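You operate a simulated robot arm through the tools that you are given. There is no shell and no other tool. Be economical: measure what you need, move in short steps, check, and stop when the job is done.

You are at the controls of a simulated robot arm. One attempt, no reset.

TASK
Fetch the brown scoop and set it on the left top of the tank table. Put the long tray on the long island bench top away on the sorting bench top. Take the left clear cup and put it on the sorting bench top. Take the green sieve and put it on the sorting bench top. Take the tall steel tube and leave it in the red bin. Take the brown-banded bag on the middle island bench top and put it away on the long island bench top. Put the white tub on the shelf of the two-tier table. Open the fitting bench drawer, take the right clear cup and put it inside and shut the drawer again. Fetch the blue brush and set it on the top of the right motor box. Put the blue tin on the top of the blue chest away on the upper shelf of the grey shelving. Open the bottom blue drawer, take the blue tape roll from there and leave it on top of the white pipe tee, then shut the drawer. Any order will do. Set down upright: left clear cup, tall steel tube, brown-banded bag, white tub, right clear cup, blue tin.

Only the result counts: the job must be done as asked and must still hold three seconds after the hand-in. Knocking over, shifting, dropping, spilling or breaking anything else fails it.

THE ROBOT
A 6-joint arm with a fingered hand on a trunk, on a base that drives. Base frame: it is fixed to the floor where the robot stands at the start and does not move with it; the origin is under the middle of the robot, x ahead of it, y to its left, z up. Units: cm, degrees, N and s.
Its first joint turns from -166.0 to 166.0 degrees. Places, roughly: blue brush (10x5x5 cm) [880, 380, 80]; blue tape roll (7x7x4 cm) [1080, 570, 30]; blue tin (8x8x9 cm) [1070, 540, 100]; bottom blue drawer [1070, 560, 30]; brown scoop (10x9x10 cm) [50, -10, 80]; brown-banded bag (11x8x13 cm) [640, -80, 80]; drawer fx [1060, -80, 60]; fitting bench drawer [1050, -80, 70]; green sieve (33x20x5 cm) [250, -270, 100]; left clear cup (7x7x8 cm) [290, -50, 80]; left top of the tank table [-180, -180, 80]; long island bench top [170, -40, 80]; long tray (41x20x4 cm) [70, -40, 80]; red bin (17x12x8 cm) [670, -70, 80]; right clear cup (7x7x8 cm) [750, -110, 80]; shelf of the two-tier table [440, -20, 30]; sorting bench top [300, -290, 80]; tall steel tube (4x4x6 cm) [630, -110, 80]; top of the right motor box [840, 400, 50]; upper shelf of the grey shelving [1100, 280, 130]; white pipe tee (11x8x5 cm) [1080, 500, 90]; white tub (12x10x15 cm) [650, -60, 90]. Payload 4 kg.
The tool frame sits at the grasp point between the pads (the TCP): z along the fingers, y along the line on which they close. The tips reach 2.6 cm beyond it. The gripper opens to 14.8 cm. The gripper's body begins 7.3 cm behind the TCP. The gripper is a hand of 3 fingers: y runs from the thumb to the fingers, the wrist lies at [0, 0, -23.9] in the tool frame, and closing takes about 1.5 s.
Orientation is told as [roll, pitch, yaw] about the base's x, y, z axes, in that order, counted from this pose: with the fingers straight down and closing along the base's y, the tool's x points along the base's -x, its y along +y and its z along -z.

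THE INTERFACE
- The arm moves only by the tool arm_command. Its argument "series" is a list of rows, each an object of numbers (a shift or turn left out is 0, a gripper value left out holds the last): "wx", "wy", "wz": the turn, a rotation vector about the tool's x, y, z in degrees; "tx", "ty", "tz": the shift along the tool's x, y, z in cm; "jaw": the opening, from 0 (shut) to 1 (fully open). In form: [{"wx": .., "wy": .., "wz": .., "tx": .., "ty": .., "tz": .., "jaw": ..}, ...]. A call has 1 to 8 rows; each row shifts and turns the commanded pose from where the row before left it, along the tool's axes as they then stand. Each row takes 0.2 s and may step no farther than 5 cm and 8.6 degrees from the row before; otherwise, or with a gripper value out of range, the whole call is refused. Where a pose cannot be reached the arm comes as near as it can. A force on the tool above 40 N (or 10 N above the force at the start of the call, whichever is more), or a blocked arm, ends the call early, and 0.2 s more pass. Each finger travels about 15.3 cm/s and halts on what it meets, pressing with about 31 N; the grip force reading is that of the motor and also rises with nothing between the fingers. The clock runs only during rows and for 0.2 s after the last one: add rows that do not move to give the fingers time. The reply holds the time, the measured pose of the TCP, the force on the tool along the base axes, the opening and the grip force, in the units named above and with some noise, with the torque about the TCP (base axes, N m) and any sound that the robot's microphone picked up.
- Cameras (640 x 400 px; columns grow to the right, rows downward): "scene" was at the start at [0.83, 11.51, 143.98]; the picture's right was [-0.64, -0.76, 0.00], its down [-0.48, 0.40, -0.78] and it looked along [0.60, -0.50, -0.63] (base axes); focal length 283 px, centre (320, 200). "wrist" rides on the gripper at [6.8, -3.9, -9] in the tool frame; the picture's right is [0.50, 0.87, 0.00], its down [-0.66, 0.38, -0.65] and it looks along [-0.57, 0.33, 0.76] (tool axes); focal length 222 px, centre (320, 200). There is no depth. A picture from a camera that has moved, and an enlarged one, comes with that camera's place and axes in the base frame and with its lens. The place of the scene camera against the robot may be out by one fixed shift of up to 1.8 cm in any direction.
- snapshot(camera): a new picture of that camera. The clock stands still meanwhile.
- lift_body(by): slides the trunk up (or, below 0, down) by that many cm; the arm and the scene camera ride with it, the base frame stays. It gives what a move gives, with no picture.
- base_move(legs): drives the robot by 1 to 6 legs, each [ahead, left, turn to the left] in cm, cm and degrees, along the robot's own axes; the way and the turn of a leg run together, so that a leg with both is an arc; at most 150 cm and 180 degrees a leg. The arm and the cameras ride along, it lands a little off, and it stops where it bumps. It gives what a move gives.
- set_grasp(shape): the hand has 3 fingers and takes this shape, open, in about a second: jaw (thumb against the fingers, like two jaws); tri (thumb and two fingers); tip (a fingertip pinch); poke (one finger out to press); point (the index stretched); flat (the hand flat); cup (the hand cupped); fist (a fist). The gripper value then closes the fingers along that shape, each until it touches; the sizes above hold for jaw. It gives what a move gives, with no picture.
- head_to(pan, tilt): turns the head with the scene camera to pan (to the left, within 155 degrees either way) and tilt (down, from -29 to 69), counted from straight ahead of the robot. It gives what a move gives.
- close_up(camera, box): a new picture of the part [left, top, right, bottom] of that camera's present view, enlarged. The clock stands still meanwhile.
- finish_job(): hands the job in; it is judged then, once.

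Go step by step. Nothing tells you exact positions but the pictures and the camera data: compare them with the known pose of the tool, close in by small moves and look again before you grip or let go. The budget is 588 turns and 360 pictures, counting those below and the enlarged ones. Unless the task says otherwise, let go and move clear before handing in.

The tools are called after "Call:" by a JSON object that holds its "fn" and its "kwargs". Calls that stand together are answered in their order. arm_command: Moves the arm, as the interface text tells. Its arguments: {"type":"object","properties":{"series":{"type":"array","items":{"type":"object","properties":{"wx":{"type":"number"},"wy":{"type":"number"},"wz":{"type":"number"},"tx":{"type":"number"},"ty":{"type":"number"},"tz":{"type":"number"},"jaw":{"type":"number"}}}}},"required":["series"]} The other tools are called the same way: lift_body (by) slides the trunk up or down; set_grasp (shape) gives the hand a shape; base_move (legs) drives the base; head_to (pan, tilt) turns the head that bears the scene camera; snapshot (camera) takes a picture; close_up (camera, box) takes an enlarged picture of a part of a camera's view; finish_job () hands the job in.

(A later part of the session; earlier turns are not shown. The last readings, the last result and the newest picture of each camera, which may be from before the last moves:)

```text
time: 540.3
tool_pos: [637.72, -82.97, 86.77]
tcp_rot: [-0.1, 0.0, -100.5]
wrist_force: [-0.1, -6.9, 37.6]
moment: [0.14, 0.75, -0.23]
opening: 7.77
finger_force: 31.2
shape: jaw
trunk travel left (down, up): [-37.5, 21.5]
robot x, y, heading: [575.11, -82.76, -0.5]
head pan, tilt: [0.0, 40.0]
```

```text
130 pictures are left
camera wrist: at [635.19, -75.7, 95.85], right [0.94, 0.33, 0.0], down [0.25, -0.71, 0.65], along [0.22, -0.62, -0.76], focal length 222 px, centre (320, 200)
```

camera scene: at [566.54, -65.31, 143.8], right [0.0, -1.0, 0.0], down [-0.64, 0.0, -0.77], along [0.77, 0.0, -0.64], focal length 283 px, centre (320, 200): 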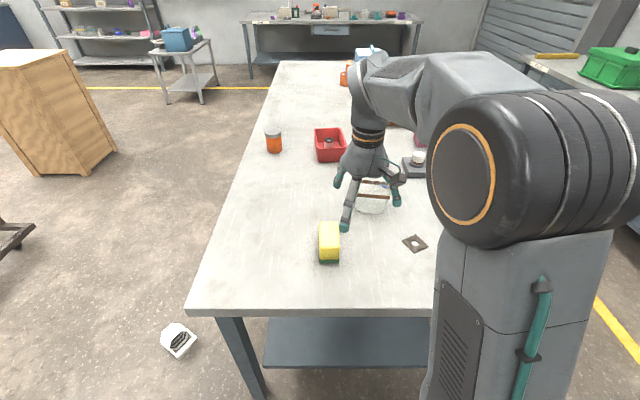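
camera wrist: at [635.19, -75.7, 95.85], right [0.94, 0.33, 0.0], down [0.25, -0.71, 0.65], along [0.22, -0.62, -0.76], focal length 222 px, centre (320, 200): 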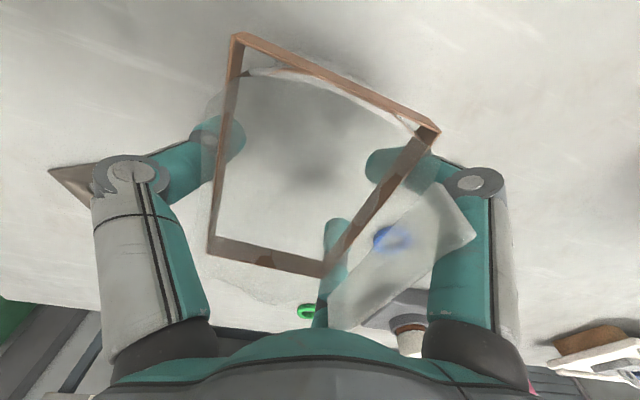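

Call:
{"fn": "arm_command", "kwargs": {"series": [{"tz": -0.6}, {"tz": -1}, {"tz": -3}, {"tz": -4}, {"tz": -5}, {"tz": -4}, {}]}}

Call:
{"fn": "snapshot", "kwargs": {"camera": "wrist"}}

```text
time: 541.9
tool_pos: [637.9, -82.97, 104.15]
tcp_rot: [-0.2, -0.1, -100.5]
wrist_force: [0.0, -0.5, -0.6]
moment: [-0.01, -0.03, 0.01]
opening: 7.49
finger_force: 30.8
shape: jaw
trunk travel left (down, up): [-37.5, 21.5]
robot x, y, heading: [574.98, -82.19, -0.0]
head pan, tilt: [0.0, 40.0]
```

```text
129 pictures are left
camera wrist: at [635.41, -75.64, 113.3], right [0.94, 0.33, 0.0], down [0.26, -0.71, 0.65], along [0.22, -0.62, -0.76], focal length 222 px, centre (320, 200)
```

wrist: 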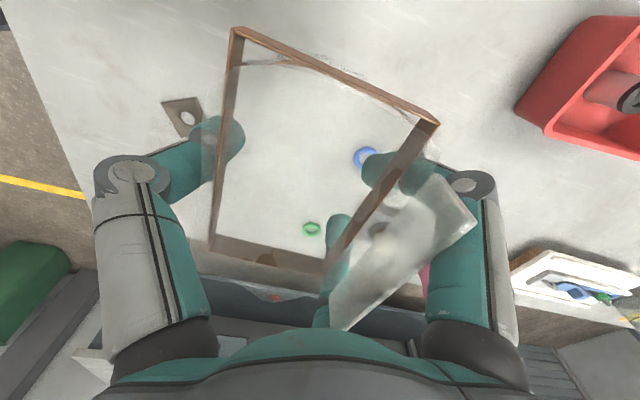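

Bag is held upright. Carry it along the aisle to the long island's right end.

Call:
{"fn": "arm_command", "kwargs": {"series": [{"tz": -4}, {"ty": -4}, {"ty": -4}, {"ty": -3}]}}

Call:
{"fn": "base_move", "kwargs": {"legs": [[-15, -67, 0], [-145, 0, 0], [-130, 0, 0], [0, 0, 90], [30, 0, 0]]}}

Call:
{"fn": "head_to", "kwargs": {"pan": 0, "tilt": 40}}

Call:
{"fn": "snapshot", "kwargs": {"camera": "scene"}}

```text
time: 542.9
tool_pos: [627.15, -81.13, 108.38]
tcp_rot: [-0.3, 0.0, -100.5]
wrist_force: [0.5, -0.2, 0.6]
moment: [-0.04, -0.01, 0.02]
opening: 7.45
finger_force: 30.7
shape: jaw
trunk travel left (down, up): [-37.5, 21.5]
robot x, y, heading: [575.24, -82.43, -0.3]
head pan, tilt: [0.0, 40.0]
```

```text
time: 565.0
tool_pos: [286.71, -59.85, 108.27]
tcp_rot: [-0.3, -0.1, -11.5]
wrist_force: [0.0, 0.4, -0.5]
moment: [0.02, -0.01, -0.01]
opening: 7.43
finger_force: 31.0
shape: jaw
trunk travel left (down, up): [-37.5, 21.5]
robot x, y, heading: [287.23, -112.11, 88.9]
head pan, tilt: [0.0, 40.0]
```

```text
time: 565.6
tool_pos: [286.81, -59.97, 108.31]
tcp_rot: [-0.3, 0.0, -11.4]
wrist_force: [-1.3, 0.2, -0.8]
moment: [0.0, -0.02, -0.02]
opening: 7.42
finger_force: 30.7
shape: jaw
trunk travel left (down, up): [-37.5, 21.5]
robot x, y, heading: [287.13, -112.12, 88.8]
head pan, tilt: [0.0, 40.0]
```

```text
128 pictures are left
camera scene: at [271.58, -108.21, 143.8], right [1.0, -0.02, 0.0], down [-0.01, -0.64, -0.77], along [0.02, 0.77, -0.64], focal length 283 px, centre (320, 200)
```

scene: 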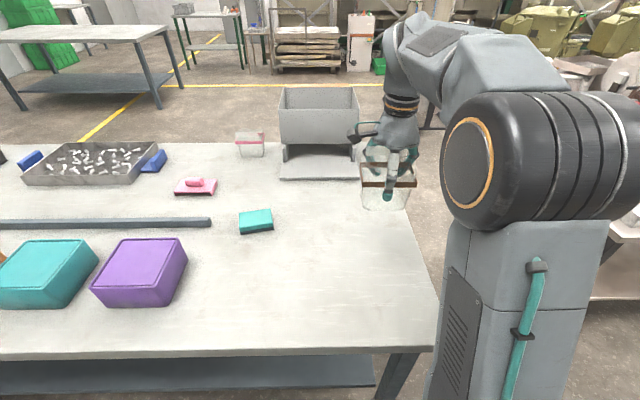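

Spot (287,-60) is free. Lower the bag.

Call:
{"fn": "arm_command", "kwargs": {"series": [{"tz": 5}, {"tz": 5}, {"tz": 5}, {"tz": 4}, {"tz": 1.3}, {}]}}

Call:
{"fn": "arm_command", "kwargs": {"series": [{"tz": 0.5}, {"tz": 0.4}, {"tz": 0.3}, {}]}}

```text
time: 567.0
tool_pos: [286.57, -60.0, 87.88]
tcp_rot: [-0.2, 0.1, -11.3]
wrist_force: [-0.3, -0.1, -0.9]
moment: [0.0, 0.0, 0.02]
opening: 7.4
finger_force: 30.8
shape: jaw
trunk travel left (down, up): [-37.5, 21.5]
robot x, y, heading: [287.68, -111.61, 88.9]
head pan, tilt: [0.0, 40.0]
```

```text
time: 568.0
tool_pos: [286.67, -60.12, 86.96]
tcp_rot: [0.0, 0.1, -11.5]
wrist_force: [2.4, 1.4, 15.4]
moment: [-0.52, 0.74, 0.0]
opening: 7.41
finger_force: 30.8
shape: jaw
trunk travel left (down, up): [-37.5, 21.5]
robot x, y, heading: [287.43, -111.96, 88.8]
head pan, tilt: [0.0, 40.0]
```

Contact. Release and rise straight up.

Call:
{"fn": "arm_command", "kwargs": {"series": [{"tz": -0.2, "jaw": 0.7}, {"jaw": 0.9}, {"jaw": 1}, {}, {"tz": -3}, {"tz": -4}, {"tz": -5}, {"tz": -5}]}}

Call:
{"fn": "snapshot", "kwargs": {"camera": "wrist"}}

```text
time: 569.8
tool_pos: [286.63, -60.0, 103.98]
tcp_rot: [-0.3, 0.1, -11.4]
wrist_force: [0.9, -0.2, 0.3]
moment: [0.0, -0.03, 0.0]
opening: 14.79
finger_force: 0.1
shape: jaw
trunk travel left (down, up): [-37.5, 21.5]
robot x, y, heading: [287.31, -111.98, 89.1]
head pan, tilt: [0.0, 40.0]
```

```text
127 pictures are left
camera wrist: at [279.36, -62.46, 113.05], right [-0.32, 0.95, 0.0], down [0.72, 0.24, 0.65], along [0.62, 0.2, -0.76], focal length 222 px, centre (320, 200)
```

wrist: 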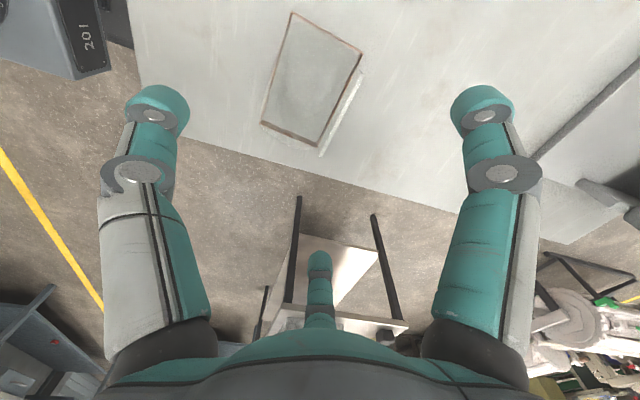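

Bag placed. Next the right clear cup near (750,-110).

Call:
{"fn": "base_move", "kwargs": {"legs": [[-45, 0, 0], [0, 0, -89], [150, 0, 0], [150, 0, 0], [150, 0, 0], [10, 0, 0]]}}

Call:
{"fn": "base_move", "kwargs": {"legs": [[0, 0, 90]]}}

Call:
{"fn": "head_to", "kwargs": {"pan": 0, "tilt": 40}}

Call:
{"fn": "snapshot", "kwargs": {"camera": "scene"}}

```text
time: 598.2
tool_pos: [798.12, -166.0, 103.87]
tcp_rot: [-0.1, 0.0, -102.7]
wrist_force: [-0.7, -0.7, 0.1]
moment: [0.01, 0.0, -0.01]
opening: 14.8
finger_force: 0.0
shape: jaw
trunk travel left (down, up): [-37.5, 21.5]
robot x, y, heading: [746.02, -165.44, -2.5]
head pan, tilt: [0.0, 40.0]
```

```text
time: 602.4
tool_pos: [746.8, -113.41, 104.03]
tcp_rot: [-0.3, 0.0, -12.9]
wrist_force: [0.3, 0.1, -0.3]
moment: [-0.02, 0.02, -0.01]
opening: 14.77
finger_force: 0.1
shape: jaw
trunk travel left (down, up): [-37.5, 21.5]
robot x, y, heading: [745.97, -165.31, 87.3]
head pan, tilt: [0.0, 40.0]
```

```text
time: 603.0
tool_pos: [746.79, -113.5, 103.92]
tcp_rot: [-0.3, 0.0, -12.9]
wrist_force: [0.6, 0.0, -0.4]
moment: [-0.03, 0.01, -0.01]
opening: 14.79
finger_force: 0.1
shape: jaw
trunk travel left (down, up): [-37.5, 21.5]
robot x, y, heading: [746.07, -165.56, 87.4]
head pan, tilt: [0.0, 40.0]
```

```text
126 pictures are left
camera scene: at [730.45, -161.35, 143.8], right [1.0, -0.05, 0.0], down [-0.03, -0.64, -0.77], along [0.03, 0.77, -0.64], focal length 283 px, centre (320, 200)
```

scene: 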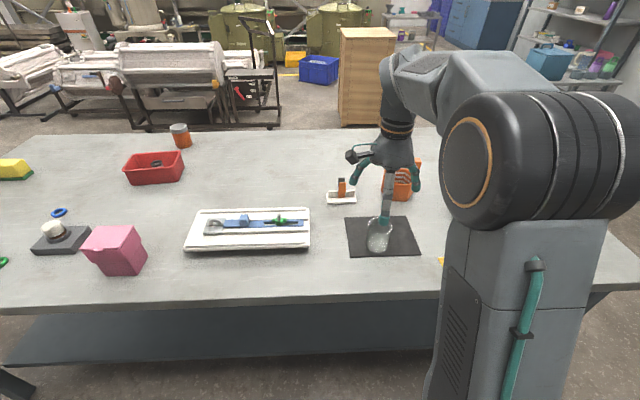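

Call:
{"fn": "arm_command", "kwargs": {"series": [{"tx": -1.2, "ty": 4.5}, {"tz": 3}, {}]}}

Call:
{"fn": "close_up", "kwargs": {"camera": "wrist", "box": [230, 30, 420, 190]}}

```text
time: 603.8
tool_pos: [748.95, -109.47, 100.8]
tcp_rot: [-0.3, 0.0, -12.9]
wrist_force: [-0.4, 0.6, -0.9]
moment: [-0.02, -0.06, 0.01]
opening: 14.79
finger_force: 0.0
shape: jaw
trunk travel left (down, up): [-37.5, 21.5]
robot x, y, heading: [746.16, -165.92, 87.5]
head pan, tilt: [0.0, 40.0]
```

```text
2.50 times, centred on (325, 110) of wrist
camera zoom: at [741.55, -111.7, 109.91], right [-0.29, 0.96, 0.0], down [0.72, 0.23, 0.65], along [0.62, 0.19, -0.76], focal length 555 px, centre (308, 425)
```

zoom: 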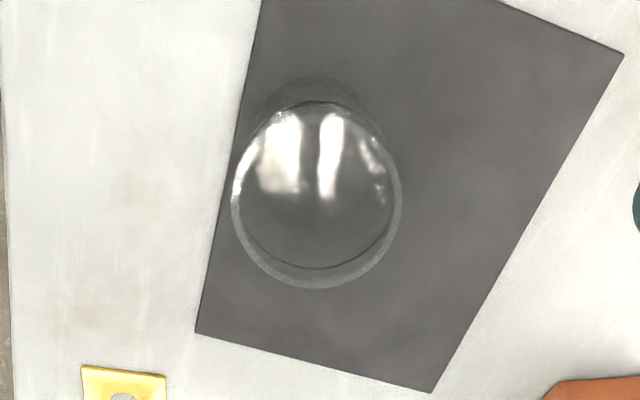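

Cup is right below (748.6,-109.3). Descend and grip.

Call:
{"fn": "arm_command", "kwargs": {"series": [{"tx": 0.3, "tz": 4, "jaw": 0.85}, {"tz": 4}, {"tz": 4}, {"tz": 3}, {"tz": 1.5}, {}]}}

Call:
{"fn": "arm_command", "kwargs": {"series": [{"jaw": 0.6}, {"jaw": 0.4}, {"jaw": 0}, {}, {}, {}, {}]}}

Call:
{"fn": "arm_command", "kwargs": {"series": [{"tz": -1}, {"tz": -2.5}, {"tz": -4}, {"tz": -4}, {"tz": -4}, {}]}}

Call:
{"fn": "snapshot", "kwargs": {"camera": "wrist"}}

```text
time: 605.2
tool_pos: [748.59, -109.39, 84.36]
tcp_rot: [-0.3, 0.0, -12.9]
wrist_force: [-0.2, 0.4, 0.5]
moment: [0.01, 0.03, 0.0]
opening: 12.59
finger_force: 0.0
shape: jaw
trunk travel left (down, up): [-37.5, 21.5]
robot x, y, heading: [746.19, -165.51, 87.3]
head pan, tilt: [0.0, 40.0]
```

```text
time: 606.8
tool_pos: [748.62, -109.38, 84.42]
tcp_rot: [-0.3, 0.0, -13.0]
wrist_force: [-0.2, 0.2, 0.8]
moment: [-0.03, -0.02, -0.02]
opening: 5.62
finger_force: 31.1
shape: jaw
trunk travel left (down, up): [-37.5, 21.5]
robot x, y, heading: [746.29, -165.49, 87.3]
head pan, tilt: [0.0, 40.0]
```

```text
time: 608.2
tool_pos: [748.81, -109.37, 99.95]
tcp_rot: [-0.3, 0.0, -12.9]
wrist_force: [-0.6, 0.4, 0.8]
moment: [0.01, -0.03, -0.01]
opening: 5.63
finger_force: 30.6
shape: jaw
trunk travel left (down, up): [-37.5, 21.5]
robot x, y, heading: [746.46, -165.46, 87.3]
head pan, tilt: [0.0, 40.0]
```

```text
124 pictures are left
camera wrist: at [741.38, -111.67, 109.09], right [-0.29, 0.96, 0.0], down [0.72, 0.23, 0.65], along [0.62, 0.19, -0.76], focal length 222 px, centre (320, 200)
```

wrist: 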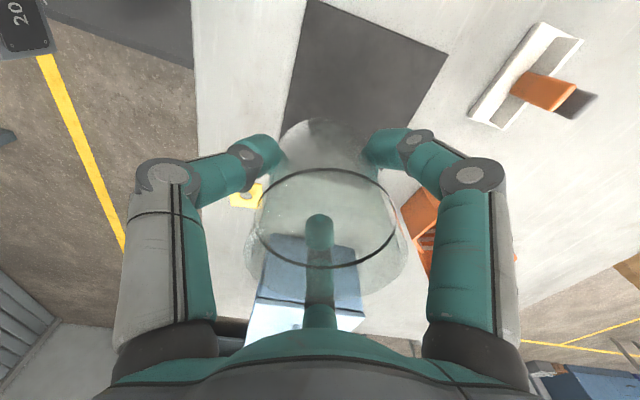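

Cup held. Drive to the fitting bench and look at its drawer.

Call:
{"fn": "base_move", "kwargs": {"legs": [[0, 0, -87.3], [150, 0, 0], [50, 0, 0], [0, 85, 0]]}}

Call:
{"fn": "head_to", "kwargs": {"pan": -5, "tilt": 30}}

Call:
{"fn": "snapshot", "kwargs": {"camera": "scene"}}

```text
time: 626.0
tool_pos: [1002.01, -79.82, 99.93]
tcp_rot: [-0.2, 0.0, -99.6]
wrist_force: [0.2, -0.3, -0.5]
moment: [0.03, -0.02, 0.02]
opening: 5.61
finger_force: 31.0
shape: jaw
trunk travel left (down, up): [-37.5, 21.5]
robot x, y, heading: [945.73, -80.4, 0.6]
head pan, tilt: [0.0, 40.0]
```

```text
time: 626.7
tool_pos: [1001.87, -79.93, 100.02]
tcp_rot: [-0.3, 0.0, -99.6]
wrist_force: [0.9, -0.8, -0.5]
moment: [-0.02, 0.01, 0.02]
opening: 5.61
finger_force: 31.4
shape: jaw
trunk travel left (down, up): [-37.5, 21.5]
robot x, y, heading: [945.55, -80.55, 0.8]
head pan, tilt: [-5.0, 30.0]
```

```text
123 pictures are left
camera scene: at [948.86, -64.21, 145.33], right [-0.08, -1.0, 0.0], down [-0.5, 0.04, -0.87], along [0.86, -0.07, -0.5], focal length 283 px, centre (320, 200)
```

scene: 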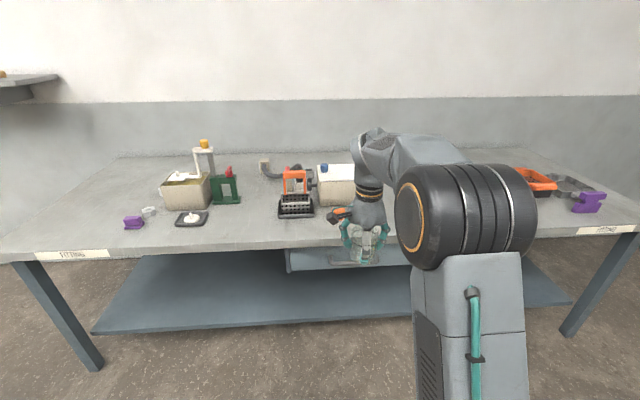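

Fitting bench front edge at x≈1030; its drawer spans y -58…-108 with handle at about (1027,-83,69). I set the cup temporarily on the bench top at about (1045,-45).

Call:
{"fn": "base_move", "kwargs": {"legs": [[0, 36, 0], [44, 0, 0]]}}

Call:
{"fn": "snapshot", "kwargs": {"camera": "wrist"}}

```text
time: 631.3
tool_pos: [1045.38, -42.78, 99.88]
tcp_rot: [-0.3, 0.0, -99.1]
wrist_force: [0.5, -0.1, -0.9]
moment: [-0.04, 0.0, -0.03]
opening: 5.61
finger_force: 31.3
shape: jaw
trunk travel left (down, up): [-37.5, 21.5]
robot x, y, heading: [989.13, -43.96, 1.1]
head pan, tilt: [-5.0, 30.0]
```

```text
122 pictures are left
camera wrist: at [1042.72, -35.48, 109.04], right [0.93, 0.36, 0.0], down [0.27, -0.71, 0.65], along [0.23, -0.61, -0.76], focal length 222 px, centre (320, 200)
```

wrist: 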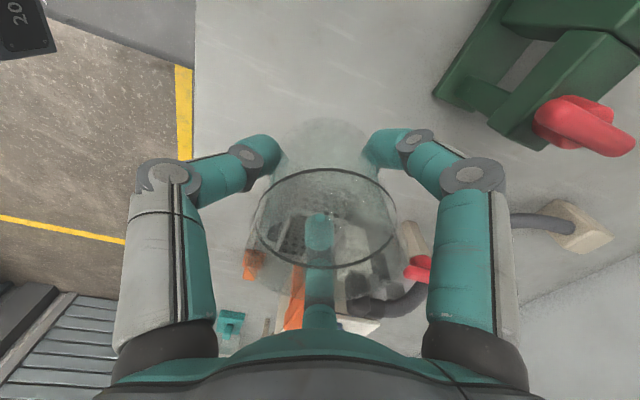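

Call:
{"fn": "arm_command", "kwargs": {"series": [{"tz": 4}, {"tz": 4}, {"tz": 4}, {"tz": 2.5}, {"tz": 0.5}, {"tz": 0.3}, {}]}}

Call:
{"fn": "arm_command", "kwargs": {"series": [{"tz": 0.2}, {"tz": 0.2}, {"tz": 0.2}, {}]}}

```text
time: 632.9
tool_pos: [1045.35, -42.69, 84.73]
tcp_rot: [-0.3, 0.0, -99.2]
wrist_force: [-0.9, 0.0, -0.2]
moment: [-0.02, 0.0, 0.0]
opening: 5.6
finger_force: 30.5
shape: jaw
trunk travel left (down, up): [-37.5, 21.5]
robot x, y, heading: [989.27, -43.72, 1.1]
head pan, tilt: [-5.0, 30.0]
```

```text
time: 633.9
tool_pos: [1045.22, -42.72, 84.04]
tcp_rot: [-0.2, 0.0, -99.1]
wrist_force: [-0.3, 0.0, -1.1]
moment: [-0.02, -0.01, -0.01]
opening: 5.61
finger_force: 31.1
shape: jaw
trunk travel left (down, up): [-37.5, 21.5]
robot x, y, heading: [989.14, -43.54, 1.0]
head pan, tilt: [-5.0, 30.0]
```

Call:
{"fn": "arm_command", "kwargs": {"series": [{"tz": 0.2}, {"tz": 0.2}, {"tz": 0.2}, {"tz": 0.2}, {"tz": 0.2}, {}]}}

```text
time: 635.0
tool_pos: [1045.37, -42.67, 83.68]
tcp_rot: [0.4, 0.1, -99.3]
wrist_force: [-4.7, 0.2, 24.4]
moment: [0.0, 0.23, 0.04]
opening: 5.78
finger_force: 31.2
shape: jaw
trunk travel left (down, up): [-37.5, 21.5]
robot x, y, heading: [988.85, -43.94, 1.4]
head pan, tilt: [-5.0, 30.0]
stopped in row 5: the force on the tool passed its limit (the readings are from after the stop); the commanded pose is now the measured one
```

Call:
{"fn": "arm_command", "kwargs": {"series": [{"tz": -0.4, "jaw": 0.5}, {"jaw": 0.62}, {}, {"tz": -3}, {"tz": -5}, {"tz": -5}, {"tz": -5}]}}

Call:
{"fn": "base_move", "kwargs": {"legs": [[-45, 0, 0], [0, -38, 0]]}}

Call:
{"fn": "arm_command", "kwargs": {"series": [{"wz": -8.5, "tz": -3}, {"wz": -8.5, "tz": -3}, {"wz": -8.5}, {"wz": -8.5}, {"wz": -8.5}, {"wz": -8.5}, {"wz": -8.5}, {"wz": -8.5}]}}

Call:
{"fn": "lift_body", "kwargs": {"by": -37.5}}

Call:
{"fn": "head_to", "kwargs": {"pan": 0, "tilt": 25}}

Call:
{"fn": "snapshot", "kwargs": {"camera": "scene"}}

```text
time: 636.6
tool_pos: [1045.49, -42.62, 101.97]
tcp_rot: [0.0, 0.1, -99.2]
wrist_force: [0.1, -0.3, -0.1]
moment: [-0.02, 0.01, -0.03]
opening: 9.12
finger_force: 0.0
shape: jaw
trunk travel left (down, up): [-37.5, 21.5]
robot x, y, heading: [989.28, -43.54, 1.0]
head pan, tilt: [-5.0, 30.0]
```

```text
time: 641.3
tool_pos: [1000.76, -81.31, 101.91]
tcp_rot: [0.1, 0.0, -99.3]
wrist_force: [0.0, 0.9, -0.1]
moment: [-0.04, -0.04, 0.0]
opening: 9.1
finger_force: 0.0
shape: jaw
trunk travel left (down, up): [-37.5, 21.5]
robot x, y, heading: [944.58, -81.93, 1.0]
head pan, tilt: [-5.0, 30.0]
```

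```text
time: 643.1
tool_pos: [1000.74, -81.3, 107.98]
tcp_rot: [0.0, 0.0, -31.1]
wrist_force: [-0.8, -0.8, 0.3]
moment: [0.02, 0.02, 0.01]
opening: 9.13
finger_force: 0.1
shape: jaw
trunk travel left (down, up): [-37.5, 21.5]
robot x, y, heading: [944.41, -82.06, 0.9]
head pan, tilt: [-5.0, 30.0]
```

```text
time: 646.7
tool_pos: [1000.73, -81.23, 70.45]
tcp_rot: [0.1, 0.0, -31.2]
wrist_force: [0.5, -0.2, -0.2]
moment: [0.0, -0.01, -0.01]
opening: 9.09
finger_force: 0.1
shape: jaw
trunk travel left (down, up): [0.0, 59.0]
robot x, y, heading: [944.4, -82.31, 0.8]
head pan, tilt: [-5.0, 30.0]
```

```text
time: 647.4
tool_pos: [1000.79, -81.29, 70.3]
tcp_rot: [0.1, 0.0, -31.4]
wrist_force: [-0.2, -0.1, -0.1]
moment: [0.0, -0.01, 0.0]
opening: 9.14
finger_force: 0.1
shape: jaw
trunk travel left (down, up): [0.0, 59.0]
robot x, y, heading: [944.8, -82.33, 1.2]
head pan, tilt: [0.0, 25.0]
```

```text
121 pictures are left
camera scene: at [947.77, -65.18, 108.63], right [0.02, -1.0, 0.0], down [-0.42, -0.01, -0.91], along [0.91, 0.02, -0.42], focal length 283 px, centre (320, 200)
```

scene: 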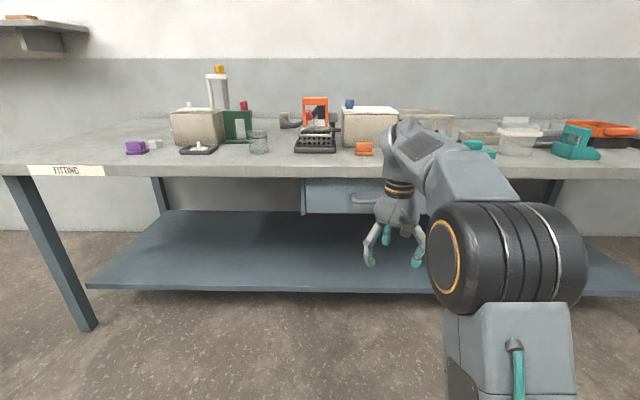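

Call:
{"fn": "close_up", "kwargs": {"camera": "scene", "box": [290, 160, 430, 230]}}

```text
4.57 times, centred on (360, 195) of scene
camera zoom: at [947.77, -65.18, 108.63], right [0.02, -1.0, 0.0], down [-0.42, -0.01, -0.91], along [0.91, 0.02, -0.42], focal length 1294 px, centre (137, 223)
```

zoom: 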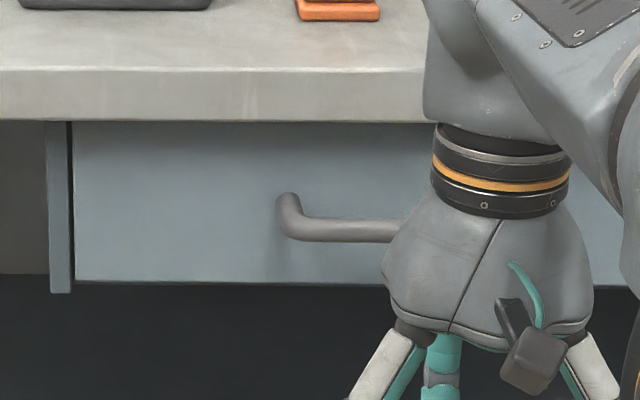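

The drawer handle is a horizontal bar at about (1028.8, -83.5, 69). I turn the hand and tilt it to horizontal with vertical closing.

Call:
{"fn": "arm_command", "kwargs": {"series": [{"wz": 8.4}, {"wz": 8.4}, {"wz": 8.4}, {"wz": 8.4}, {"wz": 8.4}, {"wz": 8.4}, {"wz": 8.4}, {"jaw": 0.4}]}}

Call:
{"fn": "arm_command", "kwargs": {"series": [{"wx": -8.5, "ty": 2}, {"wx": -8.5, "ty": 2}, {"wx": -8.5, "ty": 2}, {"wx": -8.5, "ty": 2}, {"wx": -8.5, "tz": 1}, {"wx": -8.5, "tz": 1}, {"wx": -8.5, "tz": 1}, {"wx": -8.5, "tz": 1}]}}

Call:
{"fn": "arm_command", "kwargs": {"series": [{"wx": -8.5}, {"wx": -5}, {}]}}

Call:
{"fn": "snapshot", "kwargs": {"camera": "wrist"}}

```text
time: 649.2
tool_pos: [1000.82, -81.2, 70.51]
tcp_rot: [0.1, 0.1, -90.2]
wrist_force: [-0.3, 0.7, -0.1]
moment: [0.01, 0.0, 0.0]
opening: 5.96
finger_force: 0.1
shape: jaw
trunk travel left (down, up): [0.0, 59.0]
robot x, y, heading: [944.52, -81.84, 0.8]
head pan, tilt: [0.0, 25.0]
```

```text
time: 651.0
tool_pos: [1011.17, -81.66, 69.65]
tcp_rot: [68.1, 0.0, -90.1]
wrist_force: [-0.6, 0.2, 0.6]
moment: [-0.02, -0.01, 0.01]
opening: 5.94
finger_force: 0.0
shape: jaw
out of reach, approached as far as the arm can: row 7
trunk travel left (down, up): [0.0, 59.0]
robot x, y, heading: [944.57, -82.23, 0.8]
head pan, tilt: [0.0, 25.0]
```

```text
time: 651.8
tool_pos: [1011.25, -81.71, 69.69]
tcp_rot: [81.5, 0.1, -90.1]
wrist_force: [-0.4, 0.1, -0.6]
moment: [-0.01, 0.01, 0.01]
opening: 5.92
finger_force: 0.1
shape: jaw
trunk travel left (down, up): [0.0, 59.0]
robot x, y, heading: [944.57, -82.23, 1.3]
head pan, tilt: [0.0, 25.0]
```

```text
119 pictures are left
camera wrist: at [1001.76, -74.91, 67.2], right [0.13, 0.5, 0.86], down [-0.59, -0.65, 0.47], along [0.8, -0.57, 0.21], focal length 222 px, centre (320, 200)
```

wrist: 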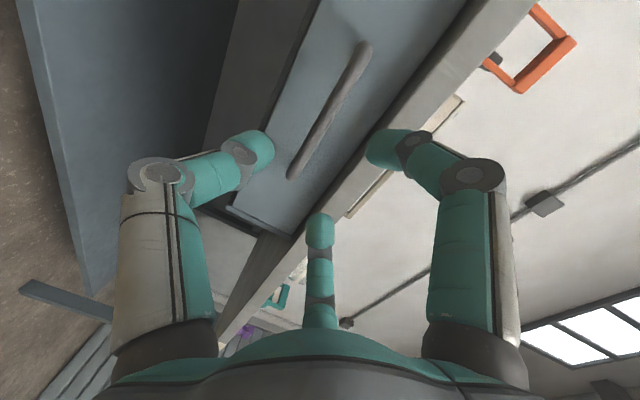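

The hand is horizontal and aligned with the handle bar (z≈68.5). Adjust height and drive ahead onto it.

Call:
{"fn": "arm_command", "kwargs": {"series": [{"ty": -1.0}, {}]}}

Call:
{"fn": "base_move", "kwargs": {"legs": [[16.3, 0, -1]]}}

Call:
{"fn": "snapshot", "kwargs": {"camera": "wrist"}}

```text
time: 652.4
tool_pos: [1011.05, -81.67, 68.72]
tcp_rot: [81.6, 0.0, -90.1]
wrist_force: [0.0, 0.4, 0.0]
moment: [-0.03, -0.02, 0.04]
opening: 5.92
finger_force: 0.0
shape: jaw
trunk travel left (down, up): [0.0, 59.0]
robot x, y, heading: [944.72, -82.8, 1.0]
head pan, tilt: [0.0, 25.0]
```

```text
time: 653.8
tool_pos: [1027.37, -82.85, 68.75]
tcp_rot: [81.7, 0.1, -91.1]
wrist_force: [0.9, 0.3, 1.1]
moment: [-0.01, -0.03, -0.01]
opening: 5.93
finger_force: 0.0
shape: jaw
trunk travel left (down, up): [0.0, 59.0]
robot x, y, heading: [960.88, -82.0, 0.0]
head pan, tilt: [0.0, 25.0]
```

```text
118 pictures are left
camera wrist: at [1018.12, -75.82, 66.26], right [0.14, 0.5, 0.86], down [-0.6, -0.64, 0.47], along [0.78, -0.58, 0.21], focal length 222 px, centre (320, 200)
```

wrist: 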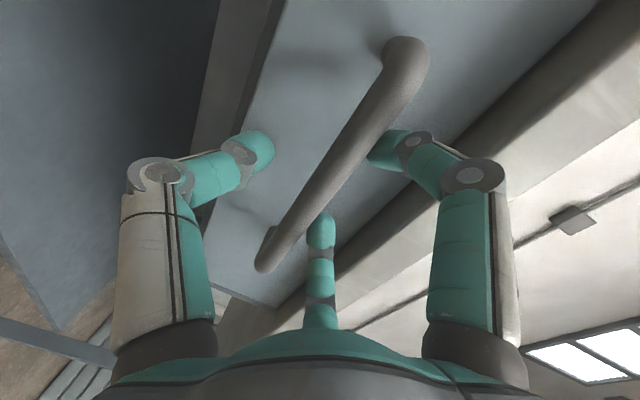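

Call:
{"fn": "arm_command", "kwargs": {"series": [{"tz": 0.8}, {"jaw": 0.2}, {"jaw": 0}, {}, {}, {}, {}]}}

Call:
{"fn": "base_move", "kwargs": {"legs": [[-10, 0, 0], [-18, 0, 0]]}}

Call:
{"fn": "snapshot", "kwargs": {"camera": "scene"}}

```text
time: 655.4
tool_pos: [1028.26, -82.69, 68.56]
tcp_rot: [81.5, 0.1, -91.1]
wrist_force: [-0.7, -1.0, -1.1]
moment: [0.02, -0.04, -0.01]
opening: 0.4
finger_force: 30.8
shape: jaw
trunk travel left (down, up): [0.0, 59.0]
robot x, y, heading: [960.75, -82.06, -0.1]
head pan, tilt: [0.0, 25.0]
```

```text
time: 657.7
tool_pos: [1000.37, -82.83, 68.64]
tcp_rot: [81.6, 0.2, -91.2]
wrist_force: [0.5, -0.5, -1.0]
moment: [-0.01, 0.01, -0.01]
opening: 0.41
finger_force: 31.1
shape: jaw
trunk travel left (down, up): [0.0, 59.0]
robot x, y, heading: [932.76, -82.11, 0.0]
head pan, tilt: [0.0, 25.0]
```

```text
117 pictures are left
camera scene: at [936.47, -65.07, 108.64], right [0.0, -1.0, 0.0], down [-0.42, 0.0, -0.91], along [0.91, 0.0, -0.42], focal length 283 px, centre (320, 200)
```

scene: 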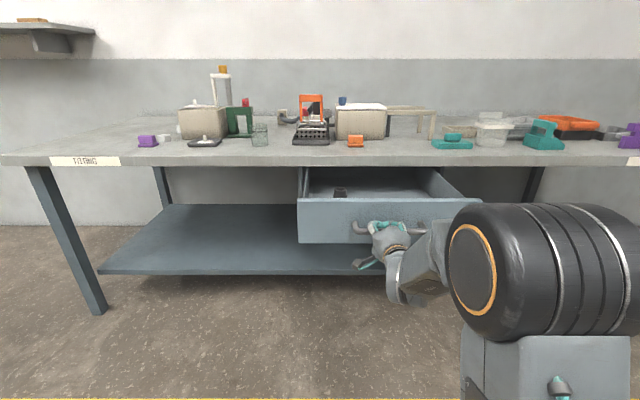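

Drawer is open ~28 cm. Release the handle, back off, restore the tool vertical and raise the trunk.

Call:
{"fn": "arm_command", "kwargs": {"series": [{"jaw": 0.3}, {"jaw": 0.45}, {}, {}]}}

Call:
{"fn": "base_move", "kwargs": {"legs": [[-20, 0, 0]]}}

Call:
{"fn": "arm_command", "kwargs": {"series": [{"wx": 8.5}, {"wx": 8.5}, {"wx": 8.5}, {"wx": 8.5}, {"wx": 8.5}, {"wx": 8.5, "ty": -2}, {"wx": 8.5, "ty": -2}, {"wx": 8.5, "ty": -2}]}}

Call:
{"fn": "arm_command", "kwargs": {"series": [{"wx": 8.5, "ty": -3}, {"wx": 5, "ty": -3}, {}]}}

Call:
{"fn": "lift_body", "kwargs": {"by": 37.5}}

```text
time: 658.7
tool_pos: [1000.31, -82.65, 68.7]
tcp_rot: [81.6, 0.2, -91.1]
wrist_force: [-0.9, -0.5, 0.1]
moment: [-0.01, -0.03, 0.03]
opening: 6.6
finger_force: 0.1
shape: jaw
trunk travel left (down, up): [0.0, 59.0]
robot x, y, heading: [932.95, -82.22, -0.1]
head pan, tilt: [0.0, 25.0]
```

```text
time: 660.3
tool_pos: [980.19, -82.78, 68.67]
tcp_rot: [81.6, 0.1, -91.2]
wrist_force: [-0.5, -0.1, 0.0]
moment: [0.03, -0.01, 0.0]
opening: 6.65
finger_force: 0.1
shape: jaw
trunk travel left (down, up): [0.0, 59.0]
robot x, y, heading: [912.8, -81.81, -0.2]
head pan, tilt: [0.0, 25.0]
```

```text
time: 662.1
tool_pos: [975.22, -82.4, 65.64]
tcp_rot: [13.6, 0.0, -91.3]
wrist_force: [0.0, 0.1, -1.0]
moment: [-0.01, 0.01, -0.02]
opening: 6.7
finger_force: 0.0
shape: jaw
out of reach, approached as far as the arm can: row 3
trunk travel left (down, up): [0.0, 59.0]
robot x, y, heading: [912.88, -82.0, -0.2]
head pan, tilt: [0.0, 25.0]
```

```text
time: 662.9
tool_pos: [969.13, -82.13, 64.45]
tcp_rot: [0.0, 0.1, -91.3]
wrist_force: [-0.5, 0.4, 0.2]
moment: [0.0, 0.03, 0.0]
opening: 6.69
finger_force: 0.1
shape: jaw
trunk travel left (down, up): [0.0, 59.0]
robot x, y, heading: [912.91, -82.11, 0.0]
head pan, tilt: [0.0, 25.0]
```

```text
time: 666.5
tool_pos: [969.28, -82.03, 102.07]
tcp_rot: [0.1, 0.1, -91.2]
wrist_force: [-0.1, 0.1, -0.7]
moment: [-0.02, 0.01, -0.01]
opening: 6.68
finger_force: 0.0
shape: jaw
trunk travel left (down, up): [-37.5, 21.5]
robot x, y, heading: [912.96, -82.26, 0.2]
head pan, tilt: [0.0, 25.0]
```

Call:
{"fn": "arm_command", "kwargs": {"series": [{"ty": -4}, {"ty": -4}, {"ty": -3, "jaw": 0.85}, {}]}}

Call:
{"fn": "base_move", "kwargs": {"legs": [[0, 58, 0], [77, 0, 0]]}}

Call:
{"fn": "arm_command", "kwargs": {"series": [{"tx": -4, "ty": 2}, {"tx": -4, "ty": 2}, {"tx": -4, "ty": 2}, {"tx": -4, "ty": 2}, {"tx": -2, "ty": 1.5}, {}]}}

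Call:
{"fn": "snapshot", "kwargs": {"camera": "wrist"}}

```text
time: 667.5
tool_pos: [958.24, -81.89, 102.0]
tcp_rot: [0.1, 0.1, -91.1]
wrist_force: [-0.8, -0.8, 1.0]
moment: [0.05, 0.0, -0.03]
opening: 12.56
finger_force: 0.1
shape: jaw
trunk travel left (down, up): [-37.5, 21.5]
robot x, y, heading: [912.87, -82.01, 0.3]
head pan, tilt: [0.0, 25.0]
```

```text
time: 674.6
tool_pos: [1035.64, -24.42, 101.96]
tcp_rot: [0.1, 0.1, -91.5]
wrist_force: [0.1, 0.6, 0.0]
moment: [-0.04, 0.05, -0.01]
opening: 12.55
finger_force: 0.0
shape: jaw
trunk travel left (down, up): [-37.5, 21.5]
robot x, y, heading: [990.75, -24.46, -0.7]
head pan, tilt: [0.0, 25.0]
```

```text
time: 676.0
tool_pos: [1044.81, -42.55, 101.86]
tcp_rot: [0.1, 0.0, -91.5]
wrist_force: [-0.5, 0.0, -0.6]
moment: [0.01, 0.01, -0.04]
opening: 12.56
finger_force: 0.0
shape: jaw
trunk travel left (down, up): [-37.5, 21.5]
robot x, y, heading: [990.46, -24.52, -0.5]
head pan, tilt: [0.0, 25.0]
```

```text
116 pictures are left
camera wrist: at [1041.06, -35.8, 111.04], right [0.88, 0.48, 0.0], down [0.36, -0.67, 0.65], along [0.31, -0.57, -0.76], focal length 222 px, centre (320, 200)
```

wrist: 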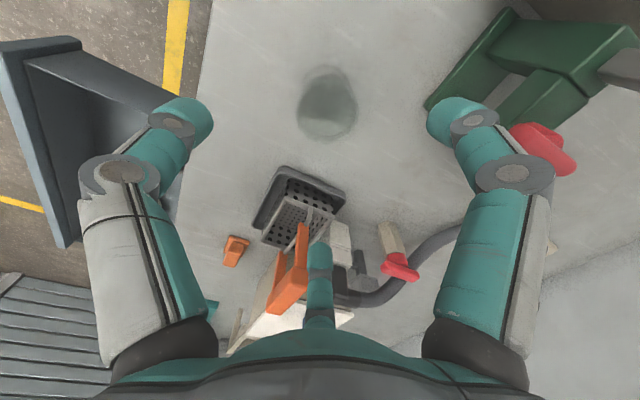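

Call:
{"fn": "arm_command", "kwargs": {"series": [{"ty": 0.6, "tz": 4, "jaw": 0.72}, {"tz": 4}, {"tz": 4}, {"tz": 4}, {"tz": 1.8}, {}]}}

Call:
{"fn": "arm_command", "kwargs": {"series": [{"jaw": 0.5}, {"jaw": 0.3}, {"jaw": 0}, {}, {}, {}, {}]}}

Call:
{"fn": "arm_command", "kwargs": {"series": [{"tz": -1}, {"tz": -2.5}, {"tz": -4}, {"tz": -4}, {"tz": -4}, {"ty": -4}, {"ty": -4}, {"ty": -4}]}}

Call:
{"fn": "snapshot", "kwargs": {"camera": "wrist"}}

```text
time: 677.4
tool_pos: [1045.38, -42.67, 84.28]
tcp_rot: [0.1, 0.0, -91.5]
wrist_force: [-0.8, -0.2, -1.2]
moment: [0.02, 0.03, 0.02]
opening: 10.69
finger_force: 0.2
shape: jaw
trunk travel left (down, up): [-37.5, 21.5]
robot x, y, heading: [990.51, -24.48, -0.3]
head pan, tilt: [0.0, 25.0]
```

```text
time: 679.0
tool_pos: [1045.42, -42.52, 84.22]
tcp_rot: [0.1, 0.1, -91.5]
wrist_force: [-0.5, 0.0, -0.1]
moment: [-0.04, 0.01, -0.02]
opening: 5.76
finger_force: 31.1
shape: jaw
trunk travel left (down, up): [-37.5, 21.5]
robot x, y, heading: [990.46, -24.05, -0.4]
head pan, tilt: [0.0, 25.0]
```

```text
time: 680.8
tool_pos: [1033.39, -42.32, 99.64]
tcp_rot: [0.1, 0.1, -91.5]
wrist_force: [-1.0, 1.4, 0.1]
moment: [0.01, 0.0, 0.02]
opening: 5.77
finger_force: 31.3
shape: jaw
trunk travel left (down, up): [-37.5, 21.5]
robot x, y, heading: [990.28, -24.43, -0.5]
head pan, tilt: [0.0, 25.0]
```

```text
115 pictures are left
camera wrist: at [1029.63, -35.53, 108.76], right [0.88, 0.48, 0.0], down [0.36, -0.67, 0.65], along [0.31, -0.57, -0.76], focal length 222 px, centre (320, 200)
```

wrist: 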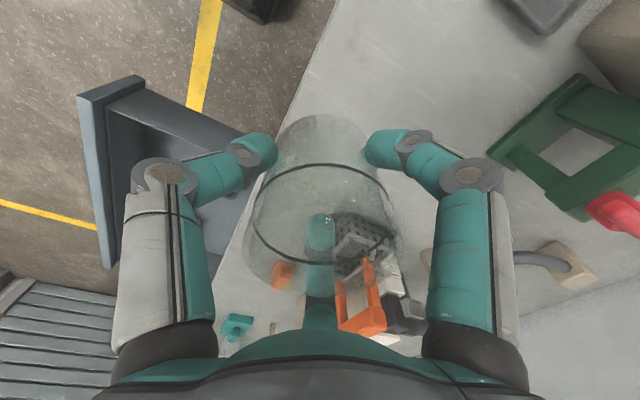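

Call:
{"fn": "base_move", "kwargs": {"legs": [[-22, 0, 0], [0, -46, 0]]}}

Call:
{"fn": "arm_command", "kwargs": {"series": [{"ty": 4}, {}]}}

Call:
{"fn": "snapshot", "kwargs": {"camera": "wrist"}}

Call:
{"fn": "snapshot", "kwargs": {"camera": "scene"}}

```text
time: 684.8
tool_pos: [1011.0, -87.92, 99.82]
tcp_rot: [0.1, 0.1, -91.5]
wrist_force: [0.0, -0.1, -1.0]
moment: [-0.01, 0.04, -0.02]
opening: 5.76
finger_force: 31.1
shape: jaw
trunk travel left (down, up): [-37.5, 21.5]
robot x, y, heading: [967.96, -70.03, -0.6]
head pan, tilt: [0.0, 25.0]
```

```text
time: 685.4
tool_pos: [1014.98, -88.15, 99.63]
tcp_rot: [0.1, 0.1, -91.5]
wrist_force: [-0.2, 0.6, -0.9]
moment: [0.02, 0.0, 0.02]
opening: 5.74
finger_force: 31.0
shape: jaw
trunk travel left (down, up): [-37.5, 21.5]
robot x, y, heading: [967.7, -70.18, -0.3]
head pan, tilt: [0.0, 25.0]
```

```text
114 pictures are left
camera wrist: at [1011.29, -81.32, 108.77], right [0.88, 0.48, 0.0], down [0.36, -0.67, 0.65], along [0.31, -0.57, -0.76], focal length 222 px, centre (320, 200)
```

wrist: 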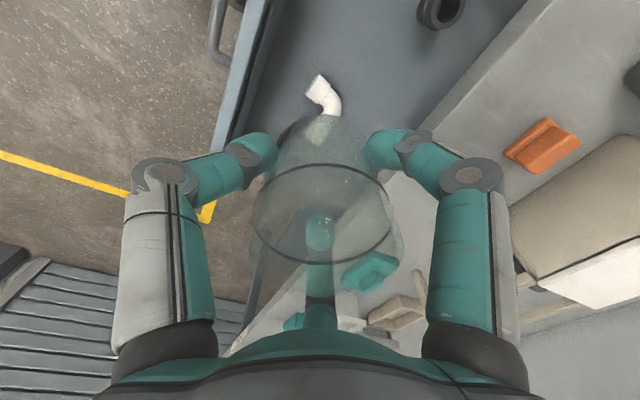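

```text
113 pictures are left
camera scene: at [971.61, -52.89, 146.13], right [-0.01, -1.0, 0.0], down [-0.42, 0.0, -0.91], along [0.91, -0.01, -0.42], focal length 283 px, centre (320, 200)
```

scene: 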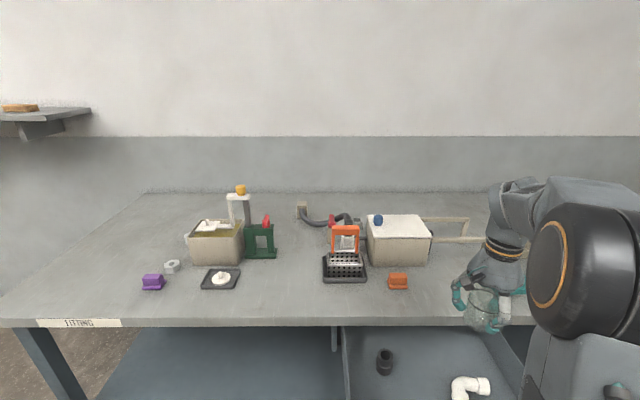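

Drawer holds an elbow (1017,-92) and a ring (1027,-73); the free spot is about (1017,-77). Move there and lower.

Call:
{"fn": "arm_command", "kwargs": {"series": [{"tx": 4, "ty": 1}, {"tx": 4, "ty": 1}, {"tx": 3, "ty": 0.3}, {"tz": 5}, {"tz": 5}, {"tz": 5}, {}]}}

Call:
{"fn": "snapshot", "kwargs": {"camera": "wrist"}}

```text
time: 687.0
tool_pos: [1017.49, -77.19, 84.7]
tcp_rot: [0.0, 0.1, -91.5]
wrist_force: [0.4, 0.5, -0.9]
moment: [0.04, -0.02, -0.03]
opening: 5.77
finger_force: 31.1
shape: jaw
trunk travel left (down, up): [-37.5, 21.5]
robot x, y, heading: [967.9, -69.57, -0.0]
head pan, tilt: [0.0, 25.0]
```

```text
112 pictures are left
camera wrist: at [1013.76, -70.28, 93.76], right [0.88, 0.48, 0.0], down [0.36, -0.67, 0.65], along [0.31, -0.57, -0.76], focal length 222 px, centre (320, 200)
```

wrist: 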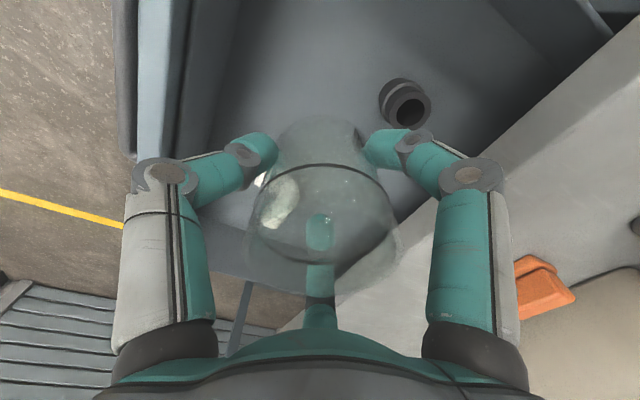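

Call:
{"fn": "arm_command", "kwargs": {"series": [{"ty": 1.2, "tz": 3}, {"tz": 4}, {"tz": 4}, {"tz": 1.5}, {}]}}

Call:
{"fn": "arm_command", "kwargs": {"series": [{"tz": 0.4}, {"tz": 0.4}, {"tz": 0.4}, {"tz": 0.4}, {"tz": 0.3}, {"tz": 0.3}, {}]}}

```text
time: 688.2
tool_pos: [1018.5, -77.27, 72.19]
tcp_rot: [0.1, 0.1, -91.5]
wrist_force: [-0.4, -0.4, -0.1]
moment: [0.02, -0.01, 0.03]
opening: 5.76
finger_force: 31.1
shape: jaw
trunk travel left (down, up): [-37.5, 21.5]
robot x, y, heading: [967.76, -69.57, -0.4]
head pan, tilt: [0.0, 25.0]
```

```text
time: 689.8
tool_pos: [1018.74, -77.07, 69.95]
tcp_rot: [0.1, 0.1, -91.5]
wrist_force: [-0.7, -0.3, -0.7]
moment: [-0.03, 0.0, 0.06]
opening: 5.75
finger_force: 31.2
shape: jaw
trunk travel left (down, up): [-37.5, 21.5]
robot x, y, heading: [967.79, -69.83, -0.3]
head pan, tilt: [0.0, 25.0]
```

Call:
{"fn": "arm_command", "kwargs": {"series": [{"tz": 0.3}, {"tz": 0.3}, {"tz": 0.3}, {"tz": 0.3}, {"tz": 0.3}, {"tz": 0.3}, {"tz": 0.3}, {}]}}

```text
time: 691.6
tool_pos: [1018.84, -77.07, 67.8]
tcp_rot: [0.2, 0.0, -91.5]
wrist_force: [0.3, 0.0, 0.2]
moment: [-0.01, 0.0, 0.0]
opening: 5.74
finger_force: 31.1
shape: jaw
trunk travel left (down, up): [-37.5, 21.5]
robot x, y, heading: [967.63, -69.9, -0.4]
head pan, tilt: [0.0, 25.0]
```

Call:
{"fn": "arm_command", "kwargs": {"series": [{"tz": 0.3}, {"tz": 0.3}, {"tz": 0.3}, {"tz": 0.3}, {"tz": 0.3}, {"tz": 0.3}, {"tz": 0.3}, {}]}}

```text
time: 692.5
tool_pos: [1019.1, -77.15, 67.44]
tcp_rot: [0.8, 0.0, -91.6]
wrist_force: [1.5, 1.6, 28.0]
moment: [0.01, 0.17, -0.04]
opening: 5.88
finger_force: 31.2
shape: jaw
trunk travel left (down, up): [-37.5, 21.5]
robot x, y, heading: [968.06, -69.83, -0.3]
head pan, tilt: [0.0, 25.0]
stopped in row 4: the force on the tool passed its limit (the readings are from after the stop); the commanded pose is now the measured one
```

Seated on the drawer floor. Release, rise, and look.

Call:
{"fn": "arm_command", "kwargs": {"series": [{"tz": -0.4, "jaw": 0.5}, {"jaw": 0.58}, {}, {"tz": -3}, {"tz": -5}, {"tz": -5}, {"tz": -5}, {"tz": -5}]}}

Call:
{"fn": "snapshot", "kwargs": {"camera": "wrist"}}

```text
time: 694.3
tool_pos: [1018.81, -77.29, 90.71]
tcp_rot: [0.4, 0.0, -91.5]
wrist_force: [-1.3, 0.0, -0.2]
moment: [0.02, 0.03, 0.02]
opening: 8.54
finger_force: 0.0
shape: jaw
trunk travel left (down, up): [-37.5, 21.5]
robot x, y, heading: [967.94, -69.87, -0.3]
head pan, tilt: [0.0, 25.0]
```

```text
111 pictures are left
camera wrist: at [1015.03, -70.37, 99.74], right [0.88, 0.48, 0.01], down [0.36, -0.67, 0.66], along [0.32, -0.57, -0.76], focal length 222 px, centre (320, 200)
```

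wrist: 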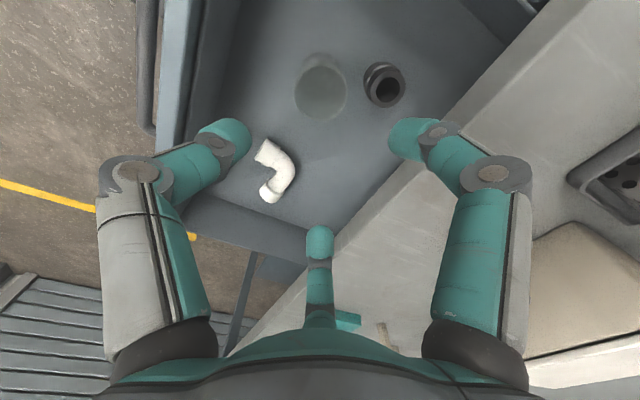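

Cup stands upright in the drawer. Now shut it: back off, turn the hand neutral, tilt it forward and push the handle with closed fingers.

Call:
{"fn": "base_move", "kwargs": {"legs": [[-42, 0, 0]]}}

Call:
{"fn": "arm_command", "kwargs": {"series": [{"wz": -8.5, "jaw": 0}, {"wz": -8.5}, {"wz": -8.5}, {"wz": -8.5}, {"wz": -8.5}, {"wz": -8.5}, {"wz": -8.5}, {"wz": -8.5}]}}

Call:
{"fn": "arm_command", "kwargs": {"series": [{"wz": -8.5}, {"wz": -8.5}, {"wz": -6.5}, {"tz": 5}, {"tz": 5}, {"wy": -8.5, "tz": 3}, {"wy": -8.5, "tz": 3}, {"wy": -8.5, "tz": 2}]}}

Call:
{"fn": "arm_command", "kwargs": {"series": [{"wy": -8.5}, {}, {}]}}

```text
time: 696.9
tool_pos: [977.02, -76.96, 90.68]
tcp_rot: [0.4, 0.1, -91.4]
wrist_force: [0.9, 0.5, -0.4]
moment: [0.05, -0.01, 0.01]
opening: 8.52
finger_force: 0.1
shape: jaw
trunk travel left (down, up): [-37.5, 21.5]
robot x, y, heading: [926.26, -69.76, -0.4]
head pan, tilt: [0.0, 25.0]
```

```text
time: 698.7
tool_pos: [976.89, -76.95, 90.64]
tcp_rot: [0.2, -0.5, -23.3]
wrist_force: [0.2, -0.3, -0.3]
moment: [0.01, -0.04, 0.02]
opening: 0.01
finger_force: 31.0
shape: jaw
trunk travel left (down, up): [-37.5, 21.5]
robot x, y, heading: [926.13, -69.73, -0.6]
head pan, tilt: [0.0, 25.0]
```

```text
time: 700.5
tool_pos: [978.19, -77.63, 75.03]
tcp_rot: [-2.2, -19.3, 0.1]
wrist_force: [-0.7, 0.1, -0.3]
moment: [0.01, 0.01, -0.01]
opening: 0.01
finger_force: 31.1
shape: jaw
out of reach, approached as far as the arm can: row 7, 8
trunk travel left (down, up): [-37.5, 21.5]
robot x, y, heading: [926.18, -69.83, -0.4]
head pan, tilt: [0.0, 25.0]
```

```text
time: 701.3
tool_pos: [978.21, -77.44, 75.08]
tcp_rot: [-2.2, -19.3, -0.1]
wrist_force: [0.4, 0.0, 0.3]
moment: [0.0, -0.01, 0.02]
opening: 0.0
finger_force: 30.7
shape: jaw
out of reach, approached as far as the arm can: row 1
trunk travel left (down, up): [-37.5, 21.5]
robot x, y, heading: [926.33, -69.65, -0.6]
head pan, tilt: [0.0, 25.0]
```

Call:
{"fn": "lift_body", "kwargs": {"by": -25}}

Call:
{"fn": "arm_command", "kwargs": {"series": [{"tx": -1.5, "tz": -4.5}, {"tx": -1.5, "tz": -4.5}, {"tx": -1.5, "tz": -4.5}, {"tx": -1.5, "tz": -4.5}, {"wy": -8.5}, {"wy": -8.5}, {"wx": -2}, {}]}}

```text
time: 703.8
tool_pos: [978.23, -77.6, 50.13]
tcp_rot: [-2.2, -19.3, 0.1]
wrist_force: [-0.1, 0.5, 0.7]
moment: [-0.02, 0.0, 0.02]
opening: 0.0
finger_force: 30.7
shape: jaw
trunk travel left (down, up): [-12.5, 46.5]
robot x, y, heading: [926.54, -69.77, -0.6]
head pan, tilt: [0.0, 25.0]
```

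```text
time: 705.6
tool_pos: [977.86, -76.91, 69.03]
tcp_rot: [-0.5, -36.3, 0.8]
wrist_force: [0.1, -0.6, 0.3]
moment: [0.0, 0.01, -0.02]
opening: 0.02
finger_force: 31.4
shape: jaw
trunk travel left (down, up): [-12.5, 46.5]
robot x, y, heading: [926.28, -70.01, -0.6]
head pan, tilt: [0.0, 25.0]
```

Call:
{"fn": "base_move", "kwargs": {"legs": [[0, -6.5, 0], [42, 0, 0]]}}

Call:
{"fn": "base_move", "kwargs": {"legs": [[6, 0, 0]]}}

Call:
{"fn": "snapshot", "kwargs": {"camera": "scene"}}

```text
time: 708.8
tool_pos: [1019.99, -83.83, 69.12]
tcp_rot: [-0.6, -36.3, 0.6]
wrist_force: [0.7, 0.8, -0.2]
moment: [0.02, -0.03, 0.03]
opening: 0.02
finger_force: 30.8
shape: jaw
trunk travel left (down, up): [-12.5, 46.5]
robot x, y, heading: [968.21, -76.16, -0.6]
head pan, tilt: [0.0, 25.0]
```

```text
time: 709.8
tool_pos: [1025.96, -83.89, 69.06]
tcp_rot: [-0.6, -36.3, 0.7]
wrist_force: [-0.5, 0.0, 0.5]
moment: [0.02, 0.02, -0.02]
opening: 0.01
finger_force: 30.8
shape: jaw
trunk travel left (down, up): [-12.5, 46.5]
robot x, y, heading: [974.17, -76.58, -0.7]
head pan, tilt: [0.0, 25.0]
```

```text
110 pictures are left
camera scene: at [977.86, -59.51, 121.13], right [-0.01, -1.0, 0.0], down [-0.42, 0.0, -0.91], along [0.91, -0.01, -0.42], focal length 283 px, centre (320, 200)
```

scene: 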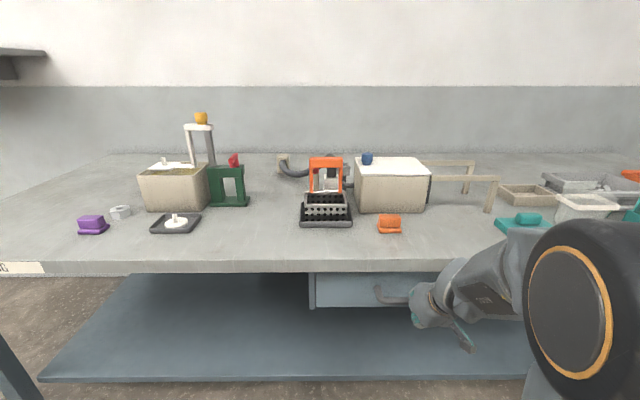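

Call:
{"fn": "base_move", "kwargs": {"legs": [[3, 0, 0]]}}

Call:
{"fn": "close_up", "kwargs": {"camera": "scene", "box": [280, 250, 480, 350]}}

```text
time: 710.7
tool_pos: [1027.35, -83.73, 68.27]
tcp_rot: [0.3, -35.2, -0.1]
wrist_force: [-10.9, 0.7, -2.9]
moment: [0.09, -0.02, -0.23]
opening: 0.02
finger_force: 30.6
shape: jaw
trunk travel left (down, up): [-12.5, 46.5]
robot x, y, heading: [976.17, -76.42, -0.6]
head pan, tilt: [0.0, 25.0]
stopped in leg 1: the force on the tool passed its limit (the readings are from after the stop); the commanded pose is now the measured one
```

```text
3.20 times, centred on (380, 300) of scene
camera zoom: at [979.96, -59.52, 121.14], right [-0.01, -1.0, 0.0], down [-0.42, 0.0, -0.91], along [0.91, -0.01, -0.42], focal length 906 px, centre (128, -120)
```

zoom: 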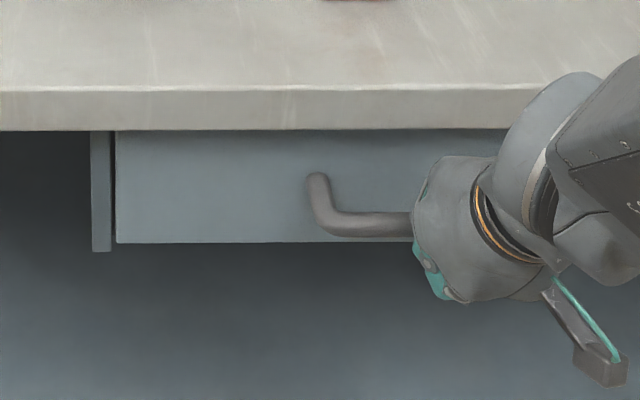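

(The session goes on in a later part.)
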